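You operate a simulated robot arm through the tools that you are given. There is no shell and no other tool. Be economical: measure what you need, move in short steps, check, and stop when the job is done.

You are at the controls of a simulated robot arm. One attempt, no reset.

JOB
Lift the purple case lid, grease the seal strip, set the lid back and turn the lid screw tight.
Fine: the black strip on the case's rim; the lid waits beside the case, then sits square on it; the red grease brush goes back in its tub; stripe on mark.

The check looks at the end state, three seconds after you hand in, the way a careful person would. Anything else that was tipped, shoved, dropped, spilled or broken makes it a failure. A push-on lid holds only when it is set on centred and level and pressed home; a screw cap is set on level and turned clockwise until tight.

ROBOT AND FRAMES
A 5-joint arm with a two-finger parallel gripper, fixed in place. Base frame: the origin is at the foot of the arm, x ahead of it, y to its left, z up; the work surface is at about z = 0.4. Lengths are in cm, angles in degrees, forces in N, time in s.
With the tool pointing down near the work surface it reaches from about 26 to 60 cm from the base axis. Its first joint turns from -66.0 to 66.0 degrees. The tool tilts only in the upright plane through the base axis and itself; it spins freely about its own axis. Payload 1.57 kg.
The TCP is the grasp point between the finger pads, 3 cm short of the fingertips. In the tool frame z runs along the fingers and y along their closing line. The gripper opens to 8 cm. The fingers are 1.7 cm wide and 1.2 cm thick; the gripper's body (4 by 8.2 cm) begins 8 cm behind the TCP.
Orientation is told as [roll, pitch, yaw] about the base's x, y, z axes, in that order, counted from this pose: with the fingers straight down and closing along the base's y, the tool's x points along the base's -x, its y along +y and its z along -z.

CONTROLS
- The arm moves only by the tool play_rows. Its argument "deltas" is a list of rows, each a list of 3 entries, a list of its own where there are three numbers: the shift along the tool's x, y, z in cm, then the turn, a rotation vector about the tool's x, y, z in degrees, then the gripper command, from -1 (shut) to 1 (fully open), values between in proportion. In form: [[[tx, ty, tz], [wx, wy, wz], grip], ...]. A call has 1 to 20 rows; each row shifts and turns the commanded pose from where the row before left it, along the tool's axes as they then stand. Rows are played at 5 a second. More than 5 cm and 8.6 degrees between two rows, or a gripper value outside its range, and nothing of the call is played. Where a pose cannot be reached the arm comes as near as it can. A force on the tool above 40 N (or 10 N above the force at the start of the call, whichever is more), or a blocked arm, ends the call early, and 0.2 s more pass. The fingers move at their own pace (about 15.3 cm/s each) and stop on an object; they squeeze with about 38 N. The grip force told is the motor's: it shows also when the fingers shut on nothing. Time passes only in rows, and 0.2 s behind the last, so rows that do not move let the fingers close. It gives the time, the measured TCP pose, the force on the tool (base axes), the opening and the grip force at its end, in the units of the frame above (readings bear some noise), and new pictures: "show" is both (left out), scene, wrist or none.
- Cameras (640 x 400 px; columns grow to the right, rows downward): "scene" is fixed at [4.36, 39.31, 53.4]; the picture's right is [-0.72, -0.69, 0.00], its down [-0.33, 0.35, -0.88] and it looks along [0.60, -0.63, -0.48] (base axes); focal length 214 px, centre (320, 200). "wrist" rides on the gripper at [7.2, -0.7, -12.2] in the tool frame; the picture's right is [0.09, 1.00, 0.00], its down [-0.84, 0.08, -0.54] and it looks along [-0.54, 0.05, 0.84] (tool axes); focal length 238 px, centre (320, 200). There is no depth. A picture from a camera that has moved, and an enlarged one, comes with that camera's place and axes in the base frame and with its lens.
- close_up(camera, box): a new picture of the part [left, top, right, bottom] of that camera's present view, enlarged. No time passes.
- close_job(): hands the job in; it is judged then, once.

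Go step by step. Nothing tells you positions but the pictures and the camera data: compare them with the known pose of the tool, close in by small moves and look again before you grip or let go. The budget is 120 turns and 170 pictures, counting those below and the enlarged ones. Unless the task says otherwise, let go and move clear before handing in, and close with one line.

The tools are called by a JSON object that holds its "fn" and its "kwargs". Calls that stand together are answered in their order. play_rows: Moves the arm, as the interface text tells. Its arguments: {"type":"object","properties":{"deltas":{"type":"array"},"show":{"type":"string","enum":["both","scene","wrist","none"]}},"required":["deltas"]} The other tools are called the same way: close_up (camera, box) takes an enlarged picture of a part of a camera's view; close_job () hands the job in.

At the start:

```text
clock: 0.0
ee_pos: [30.84, 14.43, 47.01]
ee_rot: [0.1, -0.1, -0.1]
contact_force: [-0.4, -0.4, -0.1]
gripper_width: 8.01
grip_force: 0.1
```

scene: 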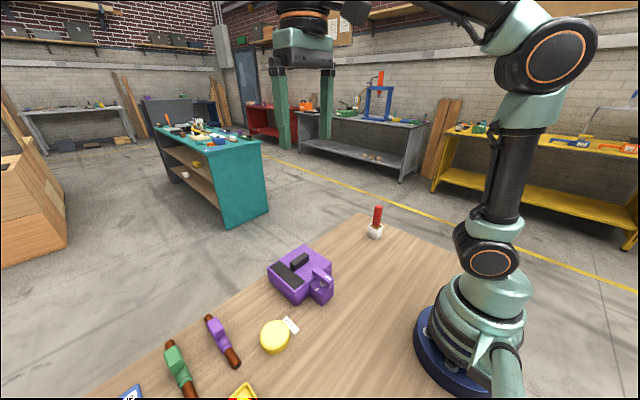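
wrist: 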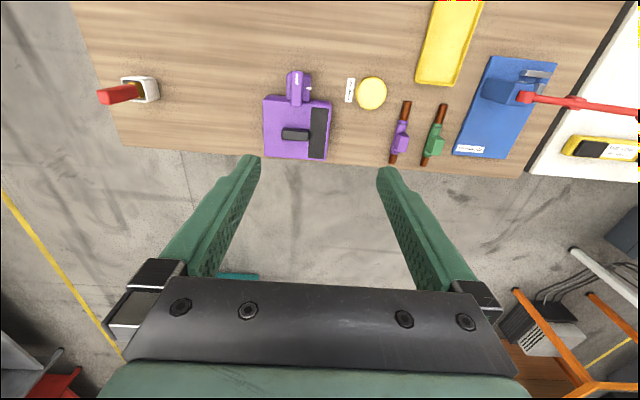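

I see a purple case with lid and handle, a brush in a small tub, a yellow knob/disc, and several tools on a wooden bench. I'll look closer before moving.

{"fn": "close_up", "kwargs": {"camera": "wrist", "box": [240, 50, 400, 170]}}

{"fn": "close_up", "kwargs": {"camera": "scene", "box": [240, 190, 400, 310]}}

{"fn": "close_up", "kwargs": {"camera": "scene", "box": [120, 290, 320, 400]}}

{"fn": "close_up", "kwargs": {"camera": "wrist", "box": [80, 60, 180, 120]}}

```text
3.33 times, centred on (320, 110) of wrist
camera zoom: at [23.61, 13.88, 59.17], right [-0.09, 1.0, 0.0], down [0.84, 0.08, 0.54], along [0.54, 0.05, -0.84], focal length 794 px, centre (320, 500)
```

zoom: 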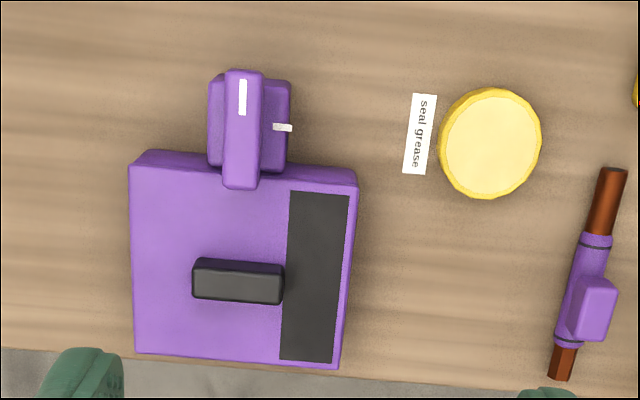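

```text
3.33 times, centred on (320, 250) of scene
camera zoom: at [4.36, 39.31, 53.4], right [-0.72, -0.69, 0.0], down [-0.33, 0.35, -0.88], along [0.6, -0.63, -0.48], focal length 715 px, centre (320, 33)
```

zoom: 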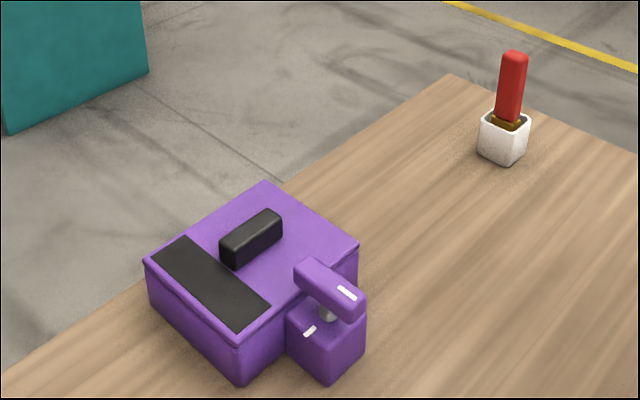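

```text
3.20 times, centred on (220, 345) of scene
camera zoom: at [4.36, 39.31, 53.4], right [-0.72, -0.69, 0.0], down [-0.33, 0.35, -0.88], along [0.6, -0.63, -0.48], focal length 686 px, centre (640, -264)
```

zoom: 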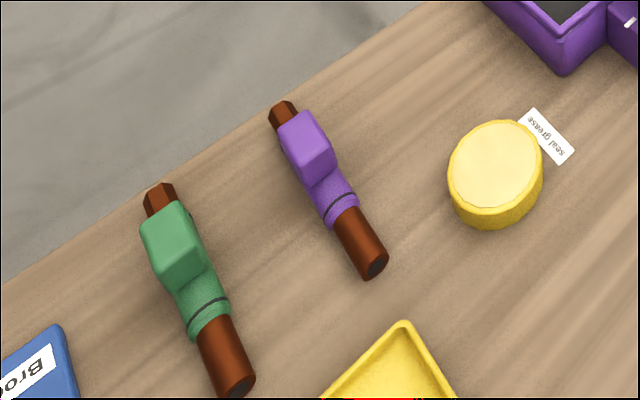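

```text
6.40 times, centred on (130, 90) of wrist
camera zoom: at [23.61, 13.88, 59.17], right [-0.09, 1.0, 0.0], down [0.84, 0.08, 0.54], along [0.54, 0.05, -0.84], focal length 1525 px, centre (1536, 904)
```

zoom: 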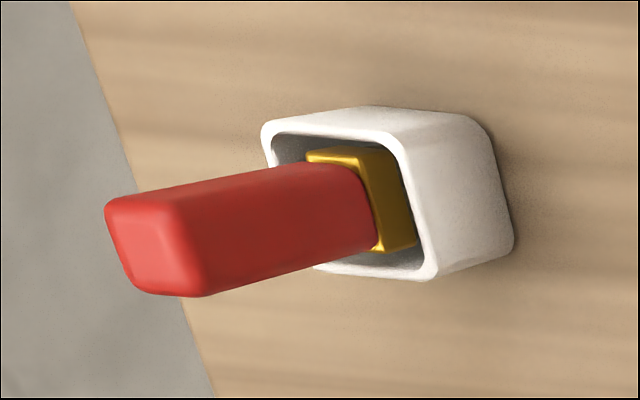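

The lid has a black handle near (39.5, 10, 8.5), and the lid screw is a purple bar beside it with a white stripe and a mark. I'll bring the wrist camera closer.

{"fn": "play_rows", "kwargs": {"deltas": [[[-0.6, -0.63, 3.2], [0, 0, 0], 1], [[-0.6, -0.63, 3.2], [0, 0, 0], 1], [[-0.6, -0.63, 3.2], [0, 0, 0], 1], [[-0.6, -0.63, 3.2], [0, 0, 0], 1], [[-0.6, -0.63, 3.2], [0, 0, 0], 1], [[-0.6, -0.63, 3.2], [0, 0, 0], 1], [[-0.6, -0.63, 3.2], [0, 0, 0], 1], [[0, 0, 0], [0, 0, 0], 1]], "show": "both"}}

```text
clock: 1.8
ee_pos: [34.99, 9.9, 24.84]
ee_rot: [0.0, 0.0, 0.0]
contact_force: [0.1, -0.5, -0.2]
gripper_width: 7.98
grip_force: 0.1
camera wrist: at [27.68, 9.34, 36.96], right [-0.09, 1.0, 0.0], down [0.84, 0.08, 0.54], along [0.54, 0.05, -0.84], focal length 238 px, centre (320, 200)
```

scene: 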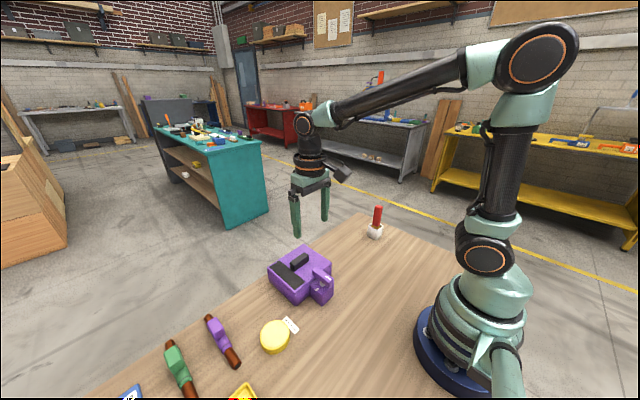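
wrist: 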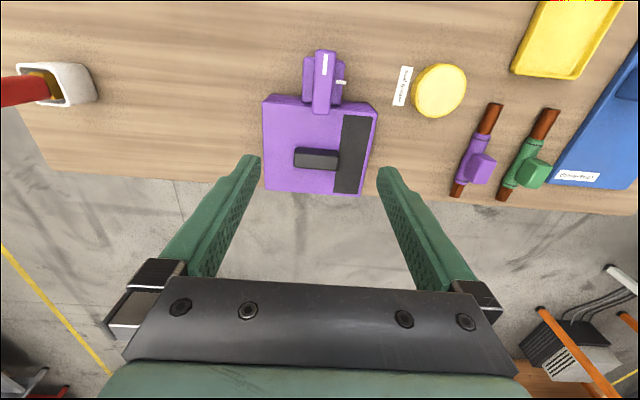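

{"fn": "close_up", "kwargs": {"camera": "wrist", "box": [240, 40, 400, 200]}}

{"fn": "close_up", "kwargs": {"camera": "scene", "box": [260, 235, 350, 310]}}

```text
2.50 times, centred on (320, 120) of wrist
camera zoom: at [27.68, 9.34, 36.96], right [-0.09, 1.0, 0.0], down [0.84, 0.08, 0.54], along [0.54, 0.05, -0.84], focal length 596 px, centre (320, 400)
```

zoom: 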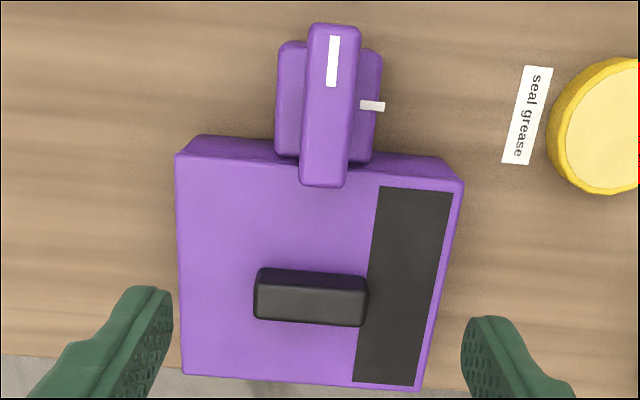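

```text
5.33 times, centred on (305, 272) of scene
camera zoom: at [4.36, 39.31, 53.4], right [-0.72, -0.69, 0.0], down [-0.33, 0.35, -0.88], along [0.6, -0.63, -0.48], focal length 1144 px, centre (400, -187)
```

zoom: 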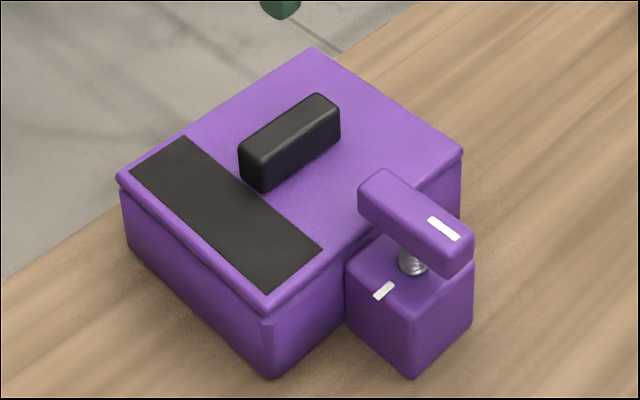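

The lid spans about x 34–46.5, y 3–17, with its top at z≈5.6, and the bar end comes close to the lid edge. I'll place the camera right above that edge to check whether the bar overlaps it.

{"fn": "play_rows", "kwargs": {"deltas": [[[-2.0, 0, 2.5], [0, 0, 0], 1], [[-2.0, 0, 2.5], [0, 0, 0], 1], [[-1.6, 0, 2.5], [0, 0, 0], 1], [[0, 0, 0], [0, 0, 0], 1], [[0, 0, 0], [0, 0, 0], 1]], "show": "both"}}

{"fn": "close_up", "kwargs": {"camera": "wrist", "box": [240, 0, 400, 120]}}

{"fn": "close_up", "kwargs": {"camera": "wrist", "box": [220, 100, 420, 230]}}

```text
clock: 3.0
ee_pos: [40.71, 10.01, 17.18]
ee_rot: [0.0, 0.1, -0.1]
contact_force: [-0.7, 0.1, 0.5]
gripper_width: 8.0
grip_force: 0.1
camera wrist: at [33.43, 9.45, 29.19], right [-0.09, 1.0, 0.0], down [0.84, 0.08, 0.54], along [0.54, 0.05, -0.84], focal length 238 px, centre (320, 200)
```

scene: 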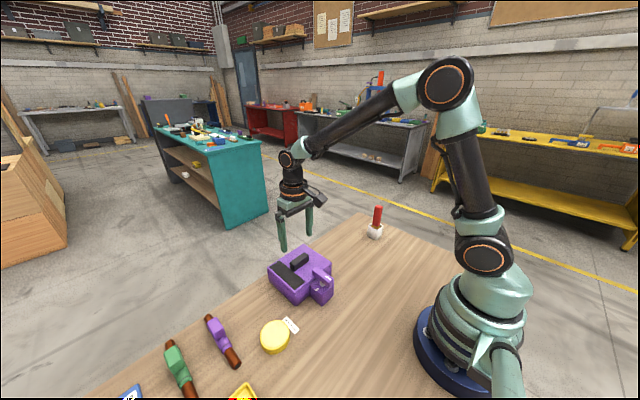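
wrist: 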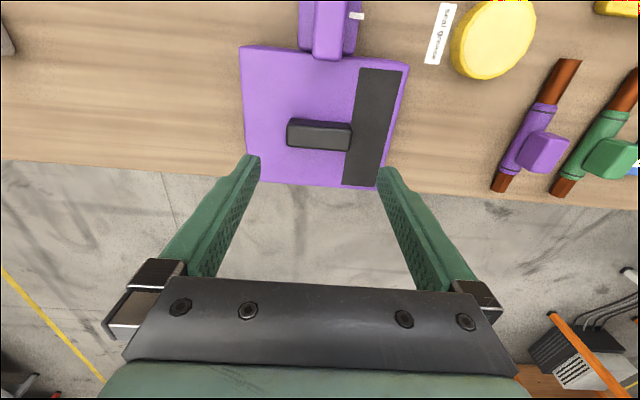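

```text
3.33 times, centred on (320, 60) of wrist
camera zoom: at [33.43, 9.45, 29.19], right [-0.09, 1.0, 0.0], down [0.84, 0.08, 0.54], along [0.54, 0.05, -0.84], focal length 794 px, centre (320, 667)
```

zoom: 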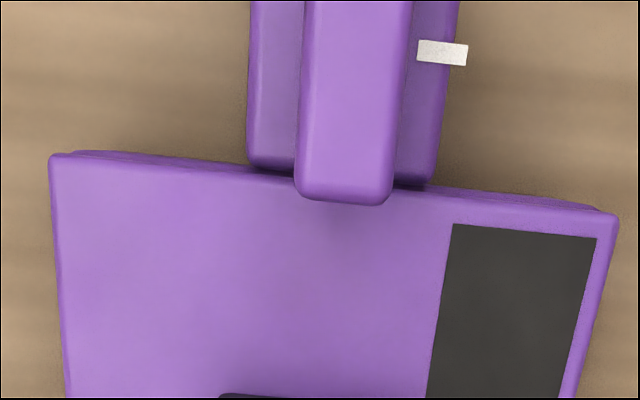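

```text
3.08 times, centred on (320, 165) of wrist
camera zoom: at [33.43, 9.45, 29.19], right [-0.09, 1.0, 0.0], down [0.84, 0.08, 0.54], along [0.54, 0.05, -0.84], focal length 733 px, centre (320, 308)
```

zoom: 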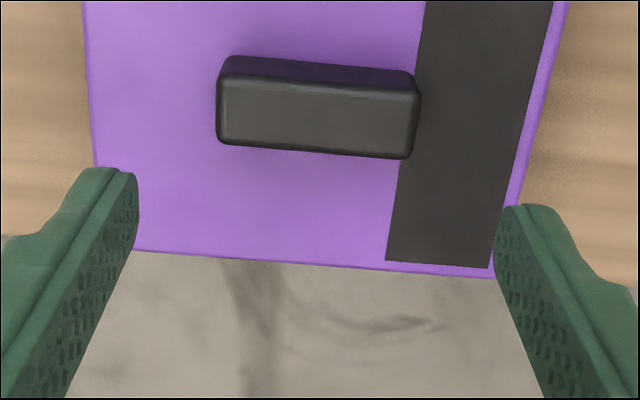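

The bar overhangs the lid edge by about 0.3 cm, roughly 2 cm above it, so I'll lift only a little and slide the lid outward before raising it. I'm descending around the handle, which is centred at (40.25, 10.0).

{"fn": "play_rows", "kwargs": {"deltas": [[[0.25, 0.02, 2.5], [0, 0, 0], 1], [[0.21, 0, 2.5], [0, 0, 0], 1], [[0, 0, 1.8], [0, 0, 0], 1], [[0, 0, 1], [0, 0, 0], 1], [[0, 0, 0], [0, 0, 0], 1], [[0, 0, 0], [0, 0, 0], 1]], "show": "both"}}

{"fn": "close_up", "kwargs": {"camera": "scene", "box": [250, 220, 350, 310]}}

{"fn": "close_up", "kwargs": {"camera": "wrist", "box": [200, 60, 440, 220]}}

```text
clock: 4.4
ee_pos: [40.28, 10.22, 9.28]
ee_rot: [0.0, 0.0, 0.0]
contact_force: [0.4, 0.6, 0.0]
gripper_width: 7.98
grip_force: 0.1
camera wrist: at [32.98, 9.51, 21.45], right [-0.09, 1.0, 0.0], down [0.84, 0.08, 0.54], along [0.54, 0.05, -0.84], focal length 238 px, centre (320, 200)
```

scene: 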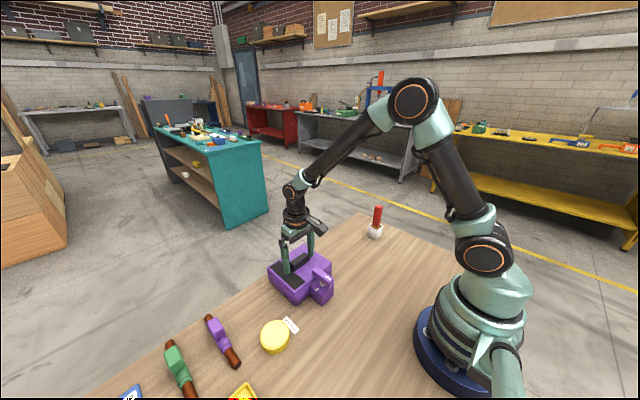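
wrist: 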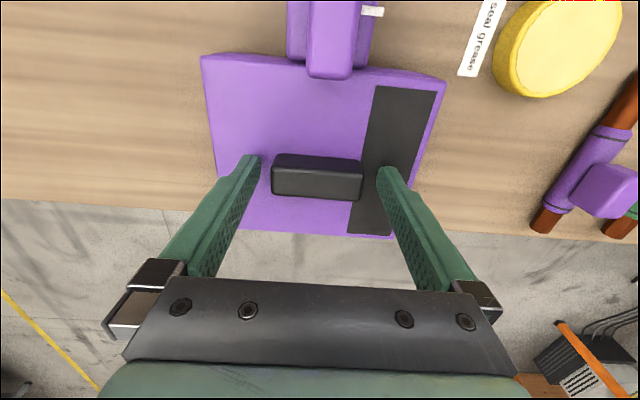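

```text
4.44 times, centred on (300, 265) of scene
camera zoom: at [4.36, 39.31, 53.4], right [-0.72, -0.69, 0.0], down [-0.33, 0.35, -0.88], along [0.6, -0.63, -0.48], focal length 953 px, centre (409, -89)
```

zoom: 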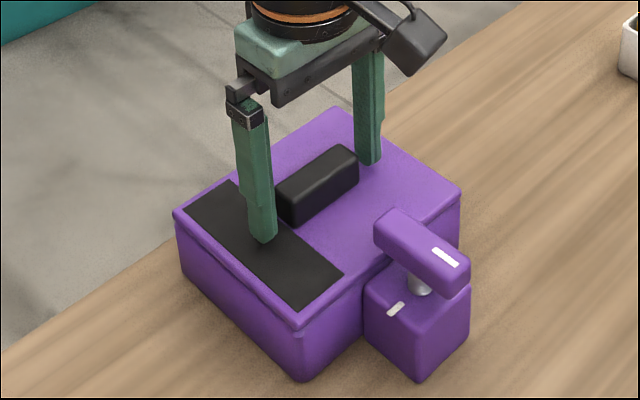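

```text
2.50 times, centred on (320, 140) of wrist
camera zoom: at [32.98, 9.51, 21.45], right [-0.09, 1.0, 0.0], down [0.84, 0.08, 0.54], along [0.54, 0.05, -0.84], focal length 596 px, centre (320, 350)
```

zoom: 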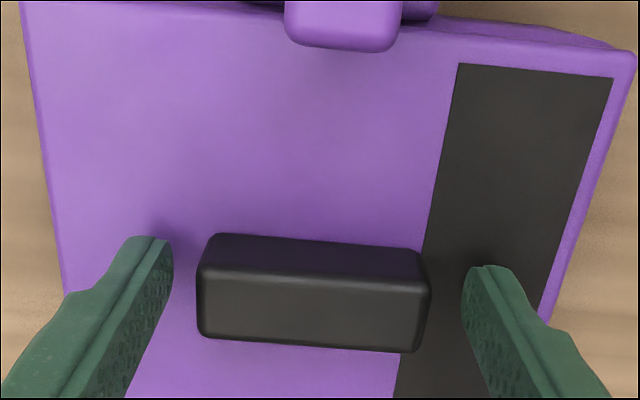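

The fingers straddle the handle, about 0.5 cm above the lid. I'll lower slightly and close.

{"fn": "play_rows", "kwargs": {"deltas": [[[0, -0.15, 0.25], [0, 0, 0], 1], [[0, 0, 0], [0, 0, 0], 1], [[0, 0, 0], [0, 0, 0], 0.4], [[0, 0, 0], [0, 0, 0], -1], [[0, 0, 0], [0, 0, 0], -1], [[0, 0, 0], [0, 0, 0], -1]], "show": "wrist"}}

```text
clock: 5.8
ee_pos: [40.21, 9.98, 9.05]
ee_rot: [0.0, 0.0, 0.1]
contact_force: [0.4, -0.3, -0.5]
gripper_width: 5.93
grip_force: 38.3
camera wrist: at [32.95, 9.32, 21.2], right [-0.09, 1.0, 0.0], down [0.84, 0.08, 0.54], along [0.54, 0.05, -0.84], focal length 238 px, centre (320, 200)
```

wrist: 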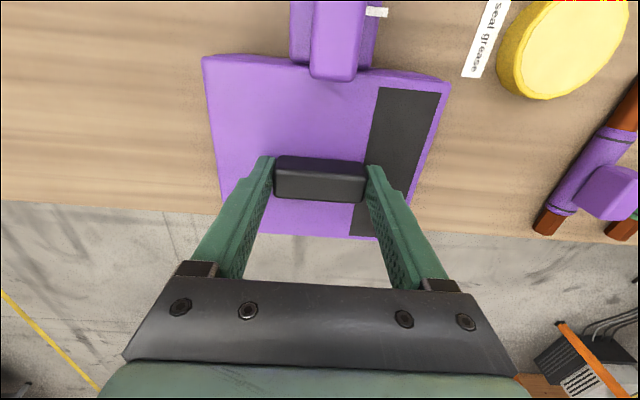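

Gripped at 5.93 cm. I'm lifting the lid gently by 1.2 cm.

{"fn": "play_rows", "kwargs": {"deltas": [[[0, 0, -0.3], [0, 0, 0], -1], [[0, 0, -0.3], [0, 0, 0], -1], [[0, 0, -0.3], [0, 0, 0], -1], [[0, 0, -0.3], [0, 0, 0], -1], [[0, 0, 0], [0, 0, 0], -1]], "show": "both"}}

{"fn": "close_up", "kwargs": {"camera": "scene", "box": [250, 220, 350, 310]}}

```text
clock: 7.0
ee_pos: [40.26, 9.97, 10.38]
ee_rot: [0.0, 0.0, 0.1]
contact_force: [-0.6, 0.4, 1.6]
gripper_width: 5.91
grip_force: 38.1
camera wrist: at [33.02, 9.29, 22.47], right [-0.09, 1.0, 0.0], down [0.84, 0.08, 0.54], along [0.54, 0.05, -0.84], focal length 238 px, centre (320, 200)
```

scene: 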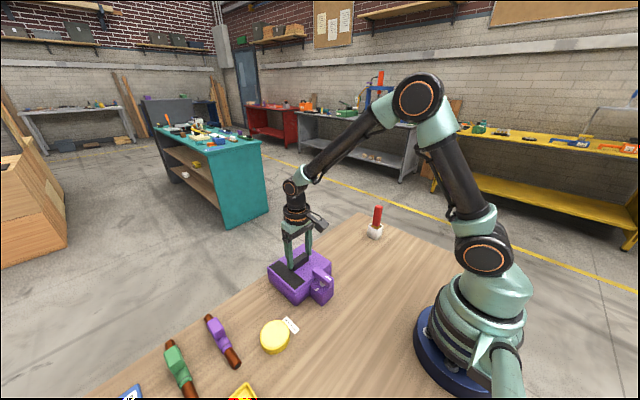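
wrist: 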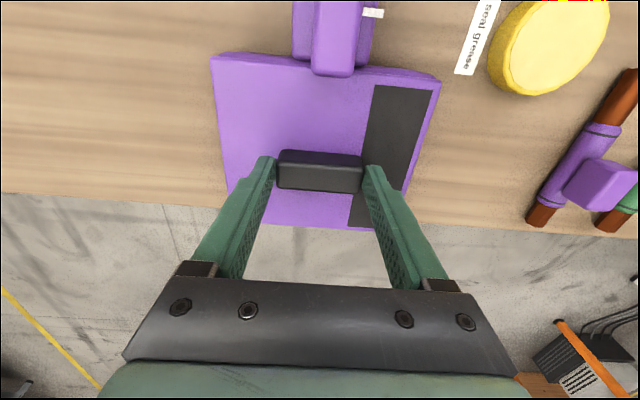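

```text
4.44 times, centred on (300, 265) of scene
camera zoom: at [4.36, 39.31, 53.4], right [-0.72, -0.69, 0.0], down [-0.33, 0.35, -0.88], along [0.6, -0.63, -0.48], focal length 953 px, centre (409, -89)
```

zoom: 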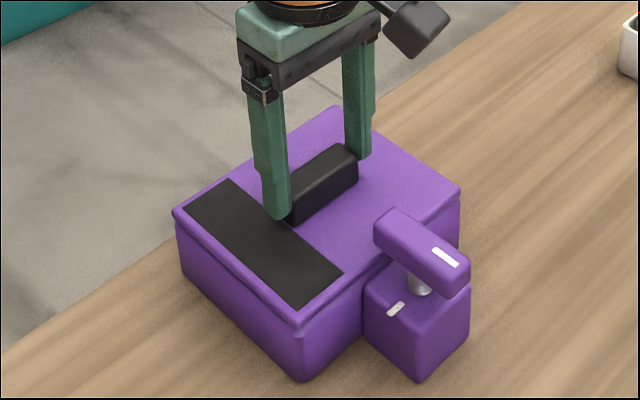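

The lid hasn't moved: the fingers slid up the handle. I'll regrip low and pull a tiny amount to read the force.

{"fn": "play_rows", "kwargs": {"deltas": [[[0, 0, 0], [0, 0, 0], 0.9], [[0, 0, 0], [0, 0, 0], 0.9], [[0, 0, 0.7], [0, 0, 0], 0.9], [[0, 0, 0.7], [0, 0, 0], 0.9], [[0, 0, 0], [0, 0, 0], 0.9], [[0, 0, 0], [0, 0, 0], -1], [[0, 0, 0], [0, 0, 0], -1], [[0, 0, 0], [0, 0, 0], -1]], "show": "none"}}

{"fn": "play_rows", "kwargs": {"deltas": [[[0, 0, -0.2], [0, 0, 0], -1]], "show": "none"}}

{"fn": "play_rows", "kwargs": {"deltas": [[[0, 0, -0.2], [0, 0, 0], -1]], "show": "none"}}

```text
clock: 8.8
ee_pos: [40.3, 9.99, 8.99]
ee_rot: [-0.1, 0.0, 0.0]
contact_force: [-0.1, 0.6, 0.4]
gripper_width: 5.91
grip_force: 37.7
```

```text
clock: 9.2
ee_pos: [40.31, 9.99, 9.02]
ee_rot: [0.0, 0.0, -0.1]
contact_force: [0.4, 0.1, 1.3]
gripper_width: 5.92
grip_force: 37.8
```

```text
clock: 9.6
ee_pos: [40.21, 10.11, 9.43]
ee_rot: [0.0, 0.1, -0.1]
contact_force: [0.3, 0.0, -2.0]
gripper_width: 5.93
grip_force: 38.0
```

{"fn": "play_rows", "kwargs": {"deltas": [[[0, 0, -0.4], [0, 0, 0], -1]], "show": "none"}}

{"fn": "close_up", "kwargs": {"camera": "scene", "box": [260, 235, 350, 310]}}

{"fn": "close_up", "kwargs": {"camera": "wrist", "box": [200, 40, 440, 220]}}

```text
clock: 10.0
ee_pos: [40.09, 10.13, 9.77]
ee_rot: [0.0, 0.1, -0.1]
contact_force: [0.1, 0.6, -1.6]
gripper_width: 5.92
grip_force: 37.9
```

```text
5.33 times, centred on (305, 272) of scene
camera zoom: at [4.36, 39.31, 53.4], right [-0.72, -0.69, 0.0], down [-0.33, 0.35, -0.88], along [0.6, -0.63, -0.48], focal length 1144 px, centre (400, -187)
```

zoom: 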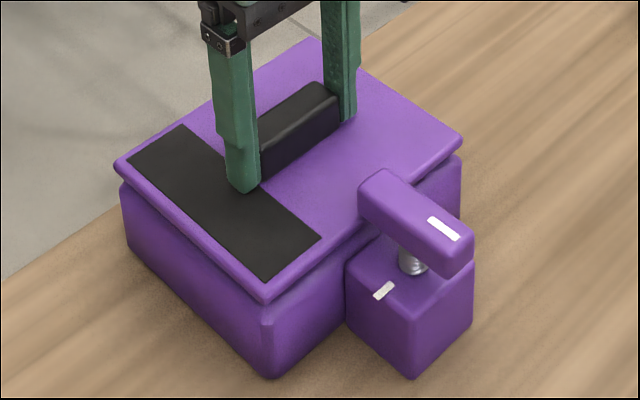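

```text
2.22 times, centred on (320, 130) of wrist
camera zoom: at [32.91, 9.33, 21.89], right [-0.09, 1.0, 0.0], down [0.84, 0.08, 0.54], along [0.54, 0.05, -0.84], focal length 530 px, centre (320, 356)
```

zoom: 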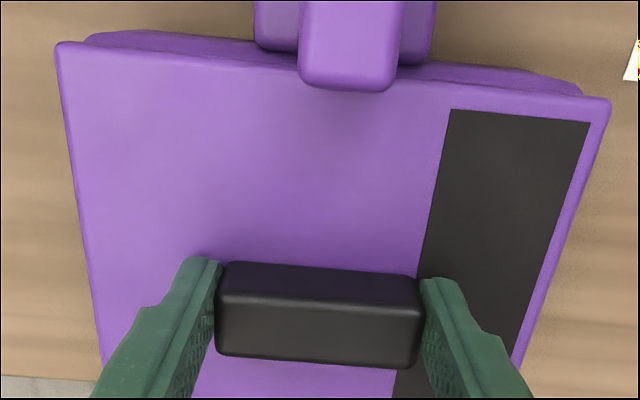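

With the slower pull the lid came free and is up about 0.7 cm. I'll lift a bit more and slide it outward from under the bar.

{"fn": "play_rows", "kwargs": {"deltas": [[[0, 0, -0.2], [0, 0, 0], -1], [[0, 0, -0.2], [0, 0, 0], -1], [[0, 0, -0.2], [0, 0, 0], -1], [[-0.2, 0, 0], [0, 0, 0], -1], [[-0.3, 0, 0], [0, 0, 0], -1], [[-0.3, 0, 0], [0, 0, 0], -1], [[0, 0, 0], [0, 0, 0], -1]], "show": "none"}}

{"fn": "close_up", "kwargs": {"camera": "scene", "box": [260, 235, 350, 310]}}

{"fn": "close_up", "kwargs": {"camera": "wrist", "box": [200, 40, 440, 220]}}

```text
clock: 11.6
ee_pos: [40.97, 10.13, 10.34]
ee_rot: [0.1, 0.0, 0.1]
contact_force: [-1.1, -0.7, -1.4]
gripper_width: 5.94
grip_force: 37.9
```

```text
5.33 times, centred on (305, 272) of scene
camera zoom: at [4.36, 39.31, 53.4], right [-0.72, -0.69, 0.0], down [-0.33, 0.35, -0.88], along [0.6, -0.63, -0.48], focal length 1144 px, centre (400, -187)
```

zoom: 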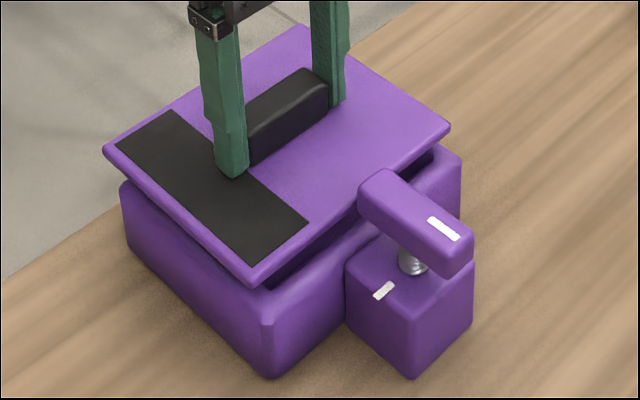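

```text
2.22 times, centred on (320, 130) of wrist
camera zoom: at [33.73, 9.39, 22.45], right [-0.09, 1.0, 0.0], down [0.84, 0.08, 0.54], along [0.54, 0.05, -0.84], focal length 530 px, centre (320, 356)
```

zoom: 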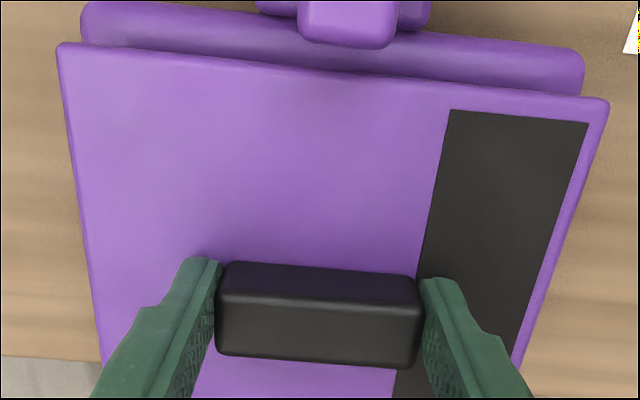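

The lid is clear of the bar. I'll raise it and carry it to the open bench on the −y side.

{"fn": "play_rows", "kwargs": {"deltas": [[[0, 0, -0.8], [0, 0, 0], -1], [[0, 0, -1], [0, 0, 0], -1], [[0, 0, -1.2], [0, 0, 0], -1], [[0, 0, -1.2], [0, 0, 0], -1], [[0, -1, -0.3], [0, 0, 0], -1], [[0, -1.5, 0], [0, 0, 0], -1], [[0.2, -1.8, 0], [0, 0, 0], -1], [[0.2, -1.8, 0], [0, 0, 0], -1], [[0.2, -1.8, 0], [0, 0, 0], -1], [[0.2, -1.8, 0], [0, 0, 0], -1], [[0.2, -1.8, 0], [0, 0, 0], -1], [[0.2, -1.8, 0], [0, 0, 0], -1], [[0.2, -1.8, 0], [0, 0, 0], -1], [[0.2, -1.8, 0], [0, 0, 0], -1], [[0, -1, 0], [0, 0, 0], -1], [[0, 0, 0], [0, 0, 0], -1]], "show": "both"}}

{"fn": "close_up", "kwargs": {"camera": "scene", "box": [250, 180, 410, 300]}}

```text
clock: 15.0
ee_pos: [39.4, -8.06, 14.88]
ee_rot: [0.0, 0.0, 0.0]
contact_force: [0.2, -0.1, -0.9]
gripper_width: 5.9
grip_force: 38.0
camera wrist: at [32.14, -8.68, 27.02], right [-0.09, 1.0, 0.0], down [0.84, 0.08, 0.54], along [0.54, 0.05, -0.84], focal length 238 px, centre (320, 200)
```

scene: 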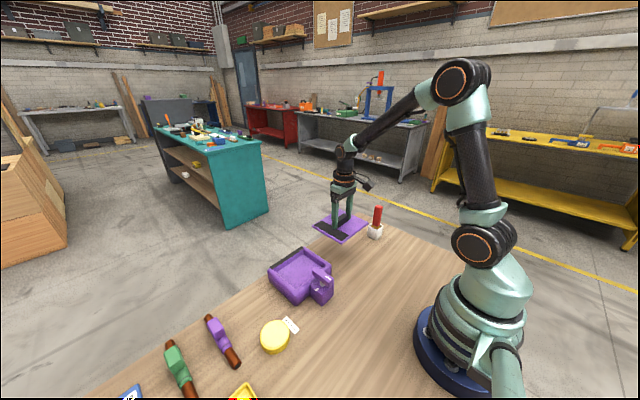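
wrist: 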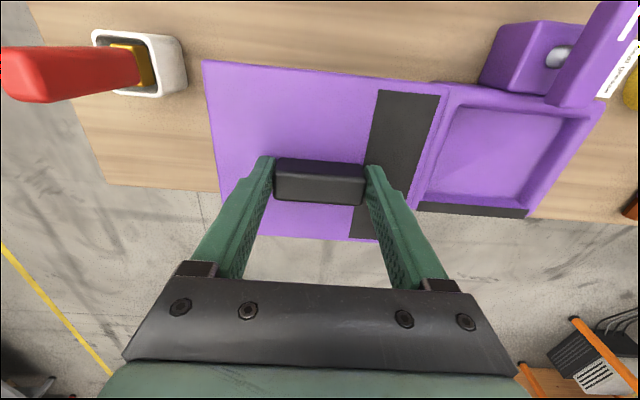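

```text
3.33 times, centred on (330, 240) of scene
camera zoom: at [4.36, 39.31, 53.4], right [-0.72, -0.69, 0.0], down [-0.33, 0.35, -0.88], along [0.6, -0.63, -0.48], focal length 715 px, centre (287, 67)
```

zoom: 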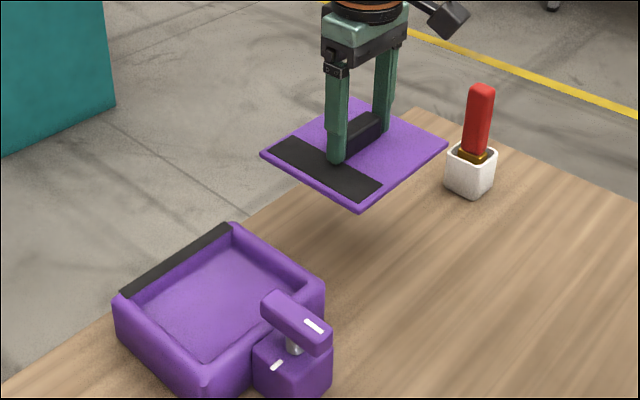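

The case is open: the black seal strip is on its far (+x) rim. I'm lowering the lid onto the bench.

{"fn": "play_rows", "kwargs": {"deltas": [[[0, 0, 1.5], [0, 0, 0], -1], [[0, 0, 1.5], [0, 0, 0], -1], [[0, 0, 1.5], [0, 0, 0], -1], [[0, 0, 1.5], [0, 0, 0], -1], [[0, 0, 1.5], [0, 0, 0], -1], [[0, 0, 1], [0, 0, 0], -1], [[0, 0, 0.5], [0, 0, 0], -1], [[0, 0, 0], [0, 0, 0], -1]], "show": "scene"}}

{"fn": "close_up", "kwargs": {"camera": "scene", "box": [280, 180, 410, 280]}}

```text
clock: 16.8
ee_pos: [39.66, -7.98, 5.78]
ee_rot: [0.0, 0.0, 0.0]
contact_force: [0.9, 0.1, -1.1]
gripper_width: 5.92
grip_force: 38.1
```

scene: 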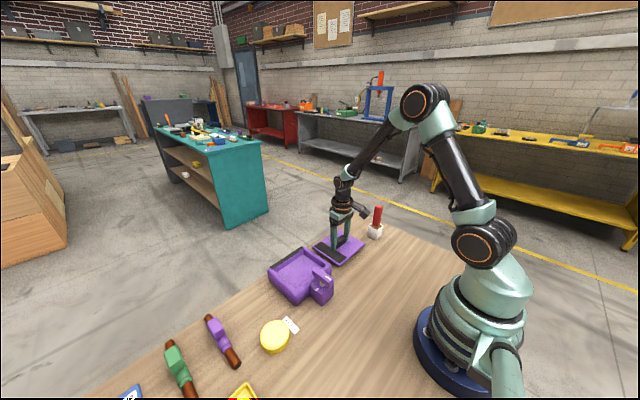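

```text
4.00 times, centred on (345, 230) of scene
camera zoom: at [4.36, 39.31, 53.4], right [-0.72, -0.69, 0.0], down [-0.33, 0.35, -0.88], along [0.6, -0.63, -0.48], focal length 858 px, centre (220, 80)
```

zoom: 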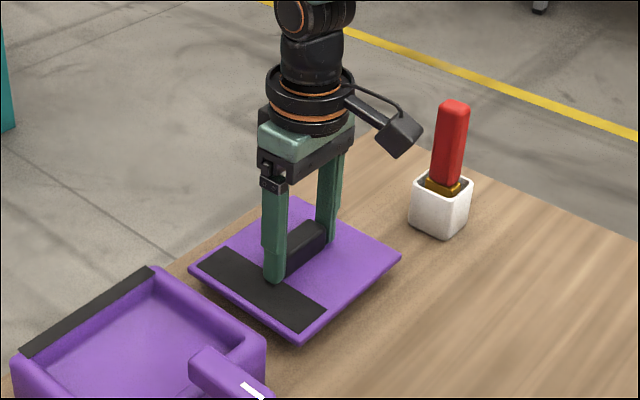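

{"fn": "play_rows", "kwargs": {"deltas": [[[0, 0, 0.3], [0, 0, 0], -1], [[0, 0, 0.3], [0, 0, 0], -1], [[0, 0, 0.2], [0, 0, 0], -1], [[0, 0, 0], [0, 0, 0], -1]], "show": "none"}}

{"fn": "close_up", "kwargs": {"camera": "scene", "box": [300, 210, 380, 270]}}

```text
clock: 17.8
ee_pos: [39.39, -7.92, 5.02]
ee_rot: [0.0, 0.1, 0.0]
contact_force: [-0.7, -0.7, -1.2]
gripper_width: 5.93
grip_force: 37.7
```

```text
6.67 times, centred on (340, 240) of scene
camera zoom: at [4.36, 39.31, 53.4], right [-0.72, -0.69, 0.0], down [-0.33, 0.35, -0.88], along [0.6, -0.63, -0.48], focal length 1430 px, centre (187, -67)
```

zoom: 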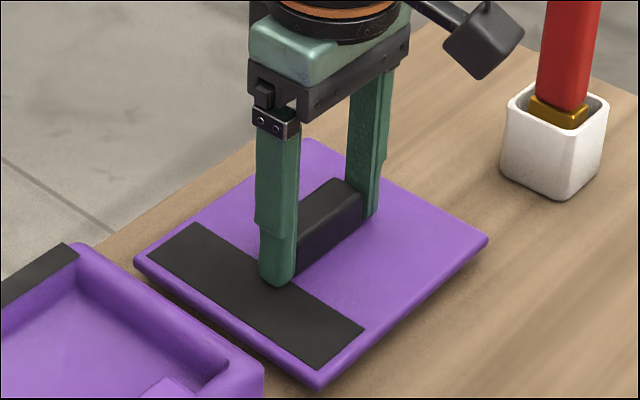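

{"fn": "play_rows", "kwargs": {"deltas": [[[0, 0, 0.15], [0, 0, 0], -1], [[0, 0, 0.15], [0, 0, 0], -1]], "show": "none"}}

{"fn": "play_rows", "kwargs": {"deltas": [[[0, 0, 0.15], [0, 0, 0], -1], [[0, 0, 0.1], [0, 0, 0], -1]], "show": "none"}}

{"fn": "close_up", "kwargs": {"camera": "scene", "box": [300, 210, 380, 270]}}

```text
clock: 18.4
ee_pos: [39.43, -7.85, 4.7]
ee_rot: [0.0, 0.1, 0.0]
contact_force: [0.7, 0.0, -1.7]
gripper_width: 5.92
grip_force: 38.0
```

```text
clock: 19.0
ee_pos: [39.54, -7.71, 4.5]
ee_rot: [-0.1, 0.0, 0.0]
contact_force: [-0.4, 0.1, -1.5]
gripper_width: 5.91
grip_force: 37.8
```

```text
6.67 times, centred on (340, 240) of scene
camera zoom: at [4.36, 39.31, 53.4], right [-0.72, -0.69, 0.0], down [-0.33, 0.35, -0.88], along [0.6, -0.63, -0.48], focal length 1430 px, centre (187, -67)
```

zoom: 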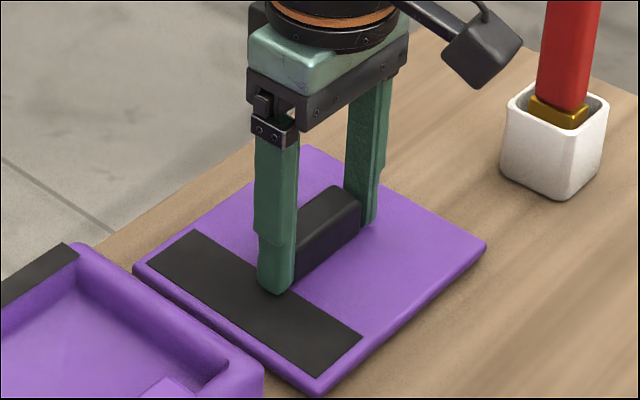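

{"fn": "play_rows", "kwargs": {"deltas": [[[0, 0, 0.12], [0, 0, 0], -1], [[0, 0, 0], [0, 0, 0], -1]], "show": "none"}}

{"fn": "play_rows", "kwargs": {"deltas": [[[0, 0, 0.12], [0, 0, 0], -1], [[0, 0, 0], [0, 0, 0], -1]], "show": "none"}}

{"fn": "play_rows", "kwargs": {"deltas": [[[0, 0, 0.12], [0, 0, 0], -1], [[0, 0, 0], [0, 0, 0], -1]], "show": "none"}}

{"fn": "close_up", "kwargs": {"camera": "scene", "box": [300, 210, 380, 270]}}

```text
clock: 19.6
ee_pos: [39.41, -7.78, 4.33]
ee_rot: [0.0, 0.0, 0.0]
contact_force: [-0.4, -0.3, -1.0]
gripper_width: 5.91
grip_force: 38.2
```

```text
clock: 20.2
ee_pos: [39.38, -7.79, 4.35]
ee_rot: [0.0, 0.0, 0.0]
contact_force: [-0.4, 0.3, -1.8]
gripper_width: 5.93
grip_force: 37.7
```

```text
clock: 20.8
ee_pos: [39.46, -7.87, 4.1]
ee_rot: [0.0, 0.0, 0.0]
contact_force: [-0.6, -0.1, -2.1]
gripper_width: 5.9
grip_force: 37.5
```

```text
6.67 times, centred on (340, 240) of scene
camera zoom: at [4.36, 39.31, 53.4], right [-0.72, -0.69, 0.0], down [-0.33, 0.35, -0.88], along [0.6, -0.63, -0.48], focal length 1430 px, centre (187, -67)
```

zoom: 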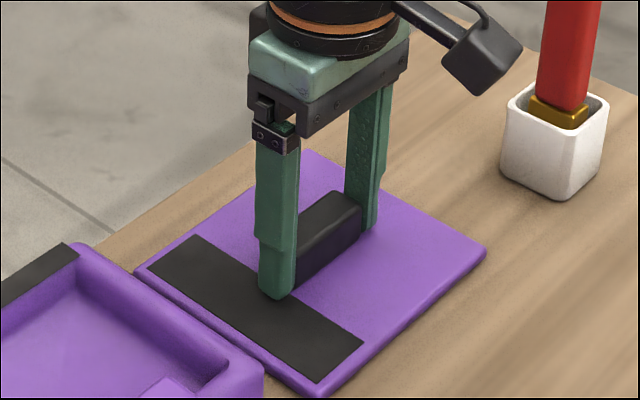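

{"fn": "play_rows", "kwargs": {"deltas": [[[0, 0, 0.1], [0, 0, 0], -1], [[0, 0, 0], [0, 0, 0], -1]], "show": "none"}}

{"fn": "play_rows", "kwargs": {"deltas": [[[0, 0, 0.1], [0, 0, 0], -1], [[0, 0, 0], [0, 0, 0], -1]], "show": "none"}}

{"fn": "play_rows", "kwargs": {"deltas": [[[0, 0, 0.1], [0, 0, 0], -1], [[0, 0, 0], [0, 0, 0], -1]], "show": "none"}}

{"fn": "close_up", "kwargs": {"camera": "scene", "box": [300, 210, 380, 270]}}

```text
clock: 21.4
ee_pos: [39.44, -7.88, 4.07]
ee_rot: [0.0, -0.1, 0.0]
contact_force: [-0.7, 0.3, 14.4]
gripper_width: 5.93
grip_force: 37.8
```

```text
clock: 22.0
ee_pos: [39.43, -7.84, 4.04]
ee_rot: [0.0, -0.1, 0.1]
contact_force: [-3.4, 7.4, 26.8]
gripper_width: 5.94
grip_force: 37.8
```

```text
clock: 22.6
ee_pos: [39.5, -7.88, 3.73]
ee_rot: [0.0, -0.1, 0.1]
contact_force: [-0.1, 8.8, 27.0]
gripper_width: 5.93
grip_force: 38.2
```

```text
6.67 times, centred on (340, 240) of scene
camera zoom: at [4.35, 39.31, 53.4], right [-0.72, -0.69, 0.0], down [-0.33, 0.35, -0.88], along [0.6, -0.63, -0.48], focal length 1430 px, centre (187, -67)
```

zoom: 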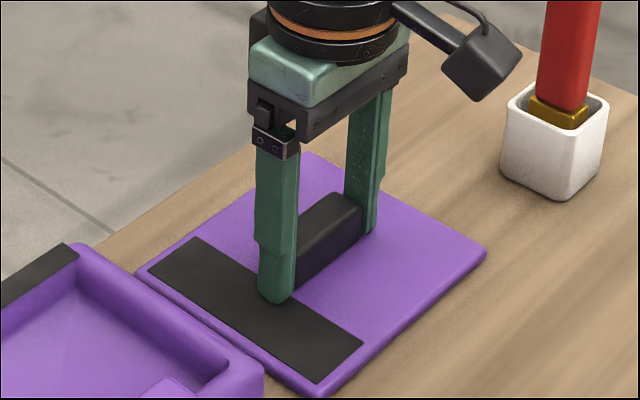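

The lid rests on the bench. I'll release it, rise straight up, and study the brush and the grease pot.

{"fn": "play_rows", "kwargs": {"deltas": [[[0, 0, -0.2], [0, 0, 0], -1], [[0, 0, 0], [0, 0, 0], -0.0], [[0, 0, 0], [0, 0, 0], 0.8], [[0, 0, 0], [0, 0, 0], 0.9], [[0, 0, -0.5], [0, 0, 0], 0.9], [[0, 0, -1.5], [0, 0, 0], 0.9], [[0, 0, -2.5], [0, 0, 0], 0.9], [[0, 0, -3], [0, 0, 0], 0.9], [[0, 0, -3], [0, 0, 0], 0.9], [[0, 0, -3], [0, 0, 0], 0.9], [[0.6, -2, -1], [0, 0, 0], 0.9], [[0.6, -3, -1], [0, 0, 0], 0.9], [[0, -3, 0], [0, 0, 0], 0.9], [[0, 0, 0], [0, 0, 0], 0.9]], "show": "both"}}

{"fn": "close_up", "kwargs": {"camera": "wrist", "box": [180, 40, 340, 180]}}

{"fn": "close_up", "kwargs": {"camera": "scene", "box": [250, 310, 310, 360]}}

{"fn": "close_up", "kwargs": {"camera": "scene", "box": [350, 195, 400, 245]}}

```text
clock: 25.6
ee_pos: [38.15, -16.0, 19.56]
ee_rot: [0.1, 0.0, 0.1]
contact_force: [-0.6, -0.9, 0.3]
gripper_width: 7.57
grip_force: 0.1
camera wrist: at [30.88, -16.66, 31.59], right [-0.09, 1.0, 0.0], down [0.84, 0.08, 0.54], along [0.54, 0.05, -0.84], focal length 238 px, centre (320, 200)
```

scene: 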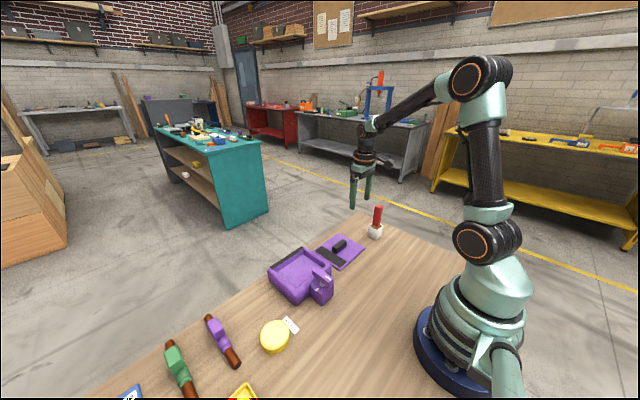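
wrist: 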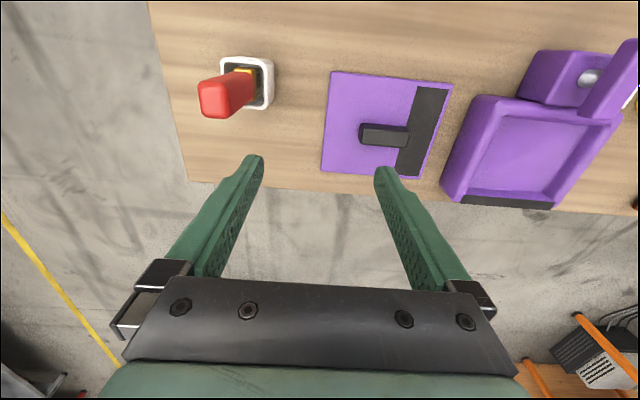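

```text
2.86 times, centred on (260, 110) of wrist
camera zoom: at [30.88, -16.66, 31.59], right [-0.09, 1.0, 0.0], down [0.84, 0.08, 0.54], along [0.54, 0.05, -0.84], focal length 681 px, centre (491, 457)
```

zoom: 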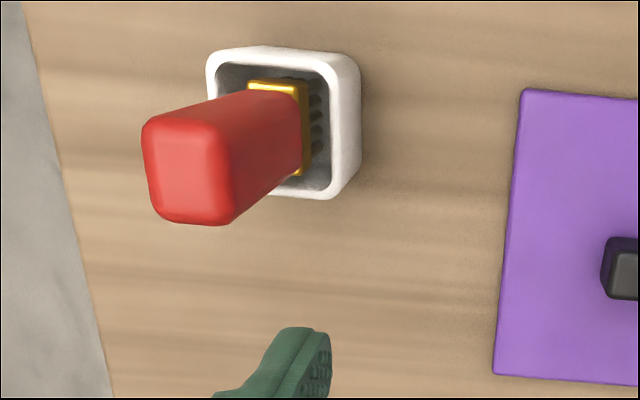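

```text
8.00 times, centred on (280, 335) of scene
camera zoom: at [4.36, 39.31, 53.4], right [-0.72, -0.69, 0.0], down [-0.33, 0.35, -0.88], along [0.6, -0.63, -0.48], focal length 1716 px, centre (640, -880)
```

zoom: 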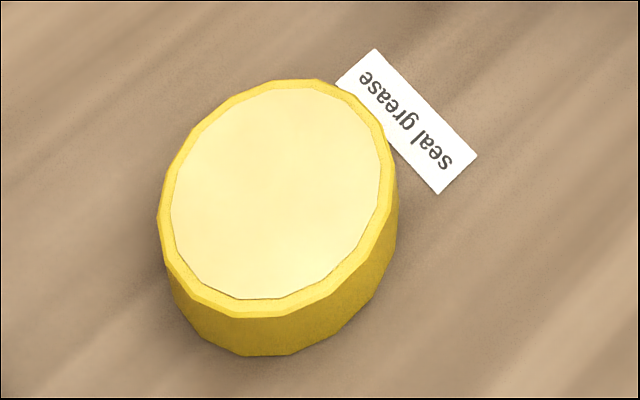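

```text
8.00 times, centred on (375, 220) of scene
camera zoom: at [4.36, 39.31, 53.4], right [-0.72, -0.69, 0.0], down [-0.33, 0.35, -0.88], along [0.6, -0.63, -0.48], focal length 1716 px, centre (-120, 40)
```

zoom: 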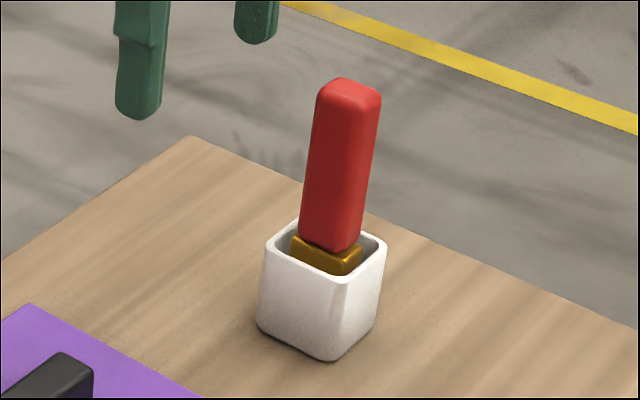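

The lid lies flat on the bench. The grease pot is open, and the brush stands at about (34.6, −23.8) with its top near z 13.8. I'll hover above the brush.

{"fn": "play_rows", "kwargs": {"deltas": [[[0.9, -2, 0], [0, 0, 0], 0.9], [[0.9, -2, 0], [0, 0, 0], 0.9], [[0.9, -2, 0], [0, 0, 0], 0.9], [[0.85, -1.8, 0], [0, 0, 0], 0.9], [[0, 0, 0], [0, 0, 0], 0.9]], "show": "both"}}

{"fn": "close_up", "kwargs": {"camera": "wrist", "box": [230, 60, 400, 200]}}

{"fn": "close_up", "kwargs": {"camera": "scene", "box": [340, 170, 410, 250]}}

```text
clock: 26.8
ee_pos: [34.59, -23.9, 19.42]
ee_rot: [0.1, 0.0, -0.1]
contact_force: [-0.2, 1.0, -0.2]
gripper_width: 7.59
grip_force: 0.1
camera wrist: at [27.28, -24.44, 31.52], right [-0.09, 1.0, 0.0], down [0.84, 0.08, 0.54], along [0.54, 0.05, -0.84], focal length 238 px, centre (320, 200)
```

scene: 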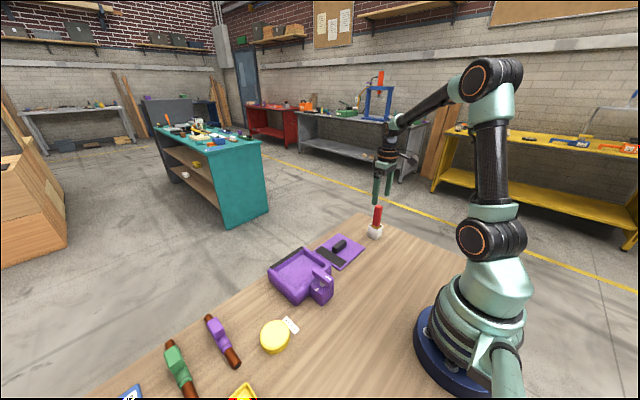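
wrist: 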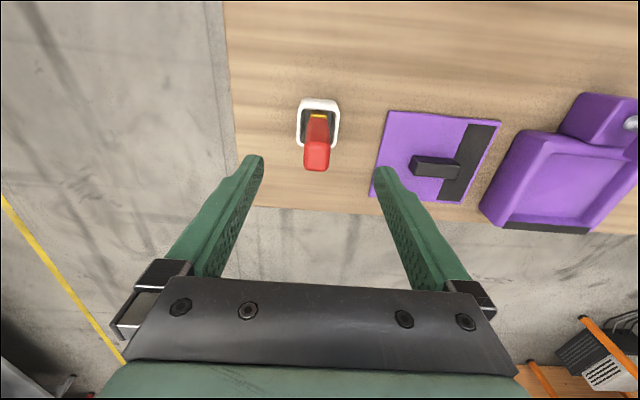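

```text
2.86 times, centred on (315, 130) of wrist
camera zoom: at [27.28, -24.44, 31.52], right [-0.09, 1.0, 0.0], down [0.84, 0.08, 0.54], along [0.54, 0.05, -0.84], focal length 681 px, centre (334, 400)
```

zoom: 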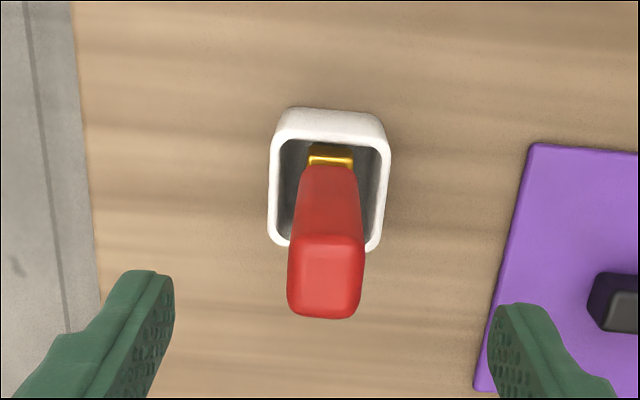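

```text
5.00 times, centred on (375, 210) of scene
camera zoom: at [4.36, 39.31, 53.4], right [-0.72, -0.69, 0.0], down [-0.33, 0.35, -0.88], along [0.6, -0.63, -0.48], focal length 1072 px, centre (45, 150)
```

zoom: 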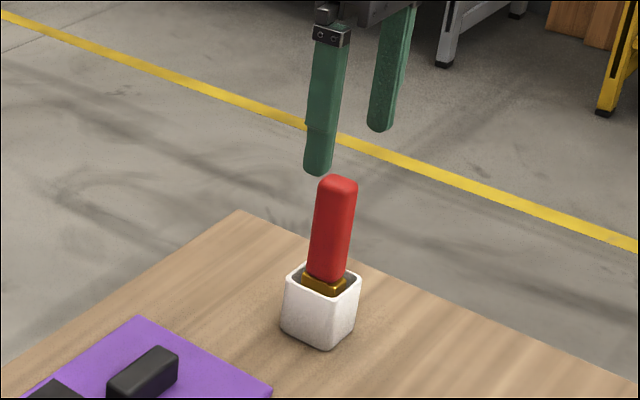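

{"fn": "play_rows", "kwargs": {"deltas": [[[0, -0.1, 2], [0, 0, 0], 0.9], [[0, 0, 2], [0, 0, 0], 0.9], [[0, 0, 2], [0, 0, 0], 0.9], [[0, 0, 1.5], [0, 0, 0], 0.9], [[0, 0, 1.1], [0, 0, 0], 0.9], [[0, 0, 0], [0, 0, 0], 0.9]], "show": "wrist"}}

{"fn": "close_up", "kwargs": {"camera": "scene", "box": [340, 170, 410, 250]}}

```text
clock: 28.2
ee_pos: [34.74, -23.97, 10.73]
ee_rot: [0.0, 0.0, 0.1]
contact_force: [-0.1, 1.0, 0.5]
gripper_width: 7.61
grip_force: 0.0
camera wrist: at [27.43, -24.59, 22.87], right [-0.09, 1.0, 0.0], down [0.84, 0.08, 0.54], along [0.54, 0.05, -0.84], focal length 238 px, centre (320, 200)
```

wrist: 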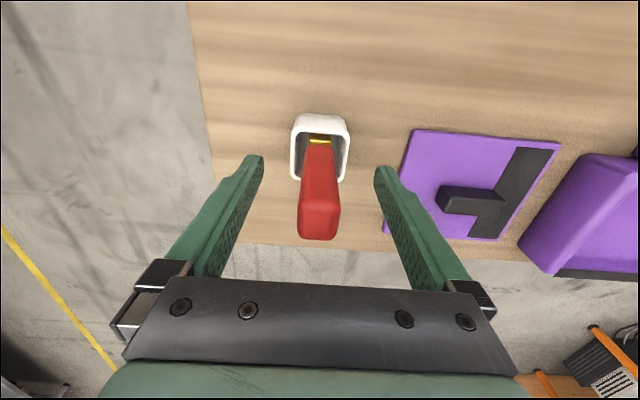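

```text
5.00 times, centred on (375, 210) of scene
camera zoom: at [4.36, 39.31, 53.4], right [-0.72, -0.69, 0.0], down [-0.33, 0.35, -0.88], along [0.6, -0.63, -0.48], focal length 1072 px, centre (45, 150)
```

zoom: 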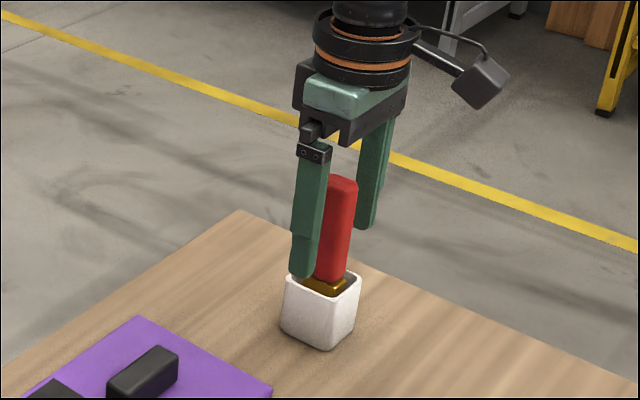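

Centred on the handle. Closing.

{"fn": "play_rows", "kwargs": {"deltas": [[[0, 0, 0], [0, 0, 0], 0.2], [[0, 0, 0], [0, 0, 0], -0.3], [[0, 0, 0], [0, 0, 0], -1], [[0, 0, 0], [0, 0, 0], -1], [[0, 0, 0], [0, 0, 0], -1]], "show": "wrist"}}

{"fn": "close_up", "kwargs": {"camera": "scene", "box": [340, 170, 410, 250]}}

```text
clock: 29.4
ee_pos: [34.69, -23.97, 10.8]
ee_rot: [0.0, 0.0, 0.0]
contact_force: [-0.8, 0.0, -0.8]
gripper_width: 2.1
grip_force: 34.9
camera wrist: at [27.42, -24.59, 22.89], right [-0.09, 1.0, 0.0], down [0.84, 0.08, 0.54], along [0.54, 0.05, -0.84], focal length 238 px, centre (320, 200)
```

wrist: 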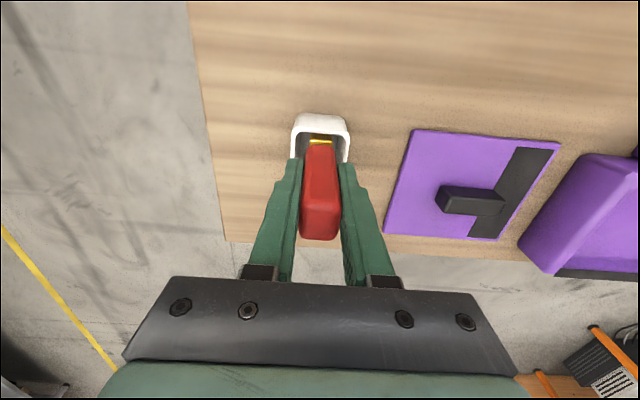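

```text
5.00 times, centred on (375, 210) of scene
camera zoom: at [4.36, 39.31, 53.4], right [-0.72, -0.69, 0.0], down [-0.33, 0.35, -0.88], along [0.6, -0.63, -0.48], focal length 1072 px, centre (45, 150)
```

zoom: 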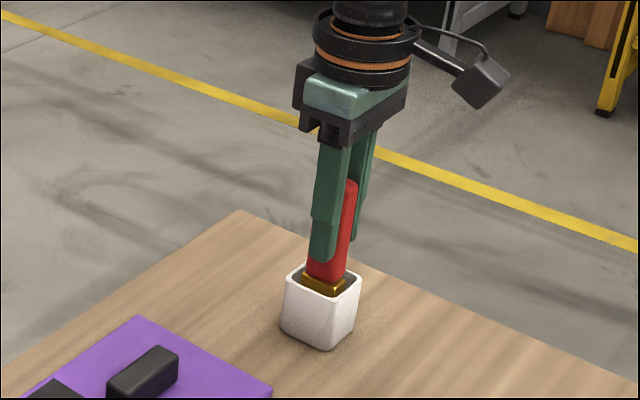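

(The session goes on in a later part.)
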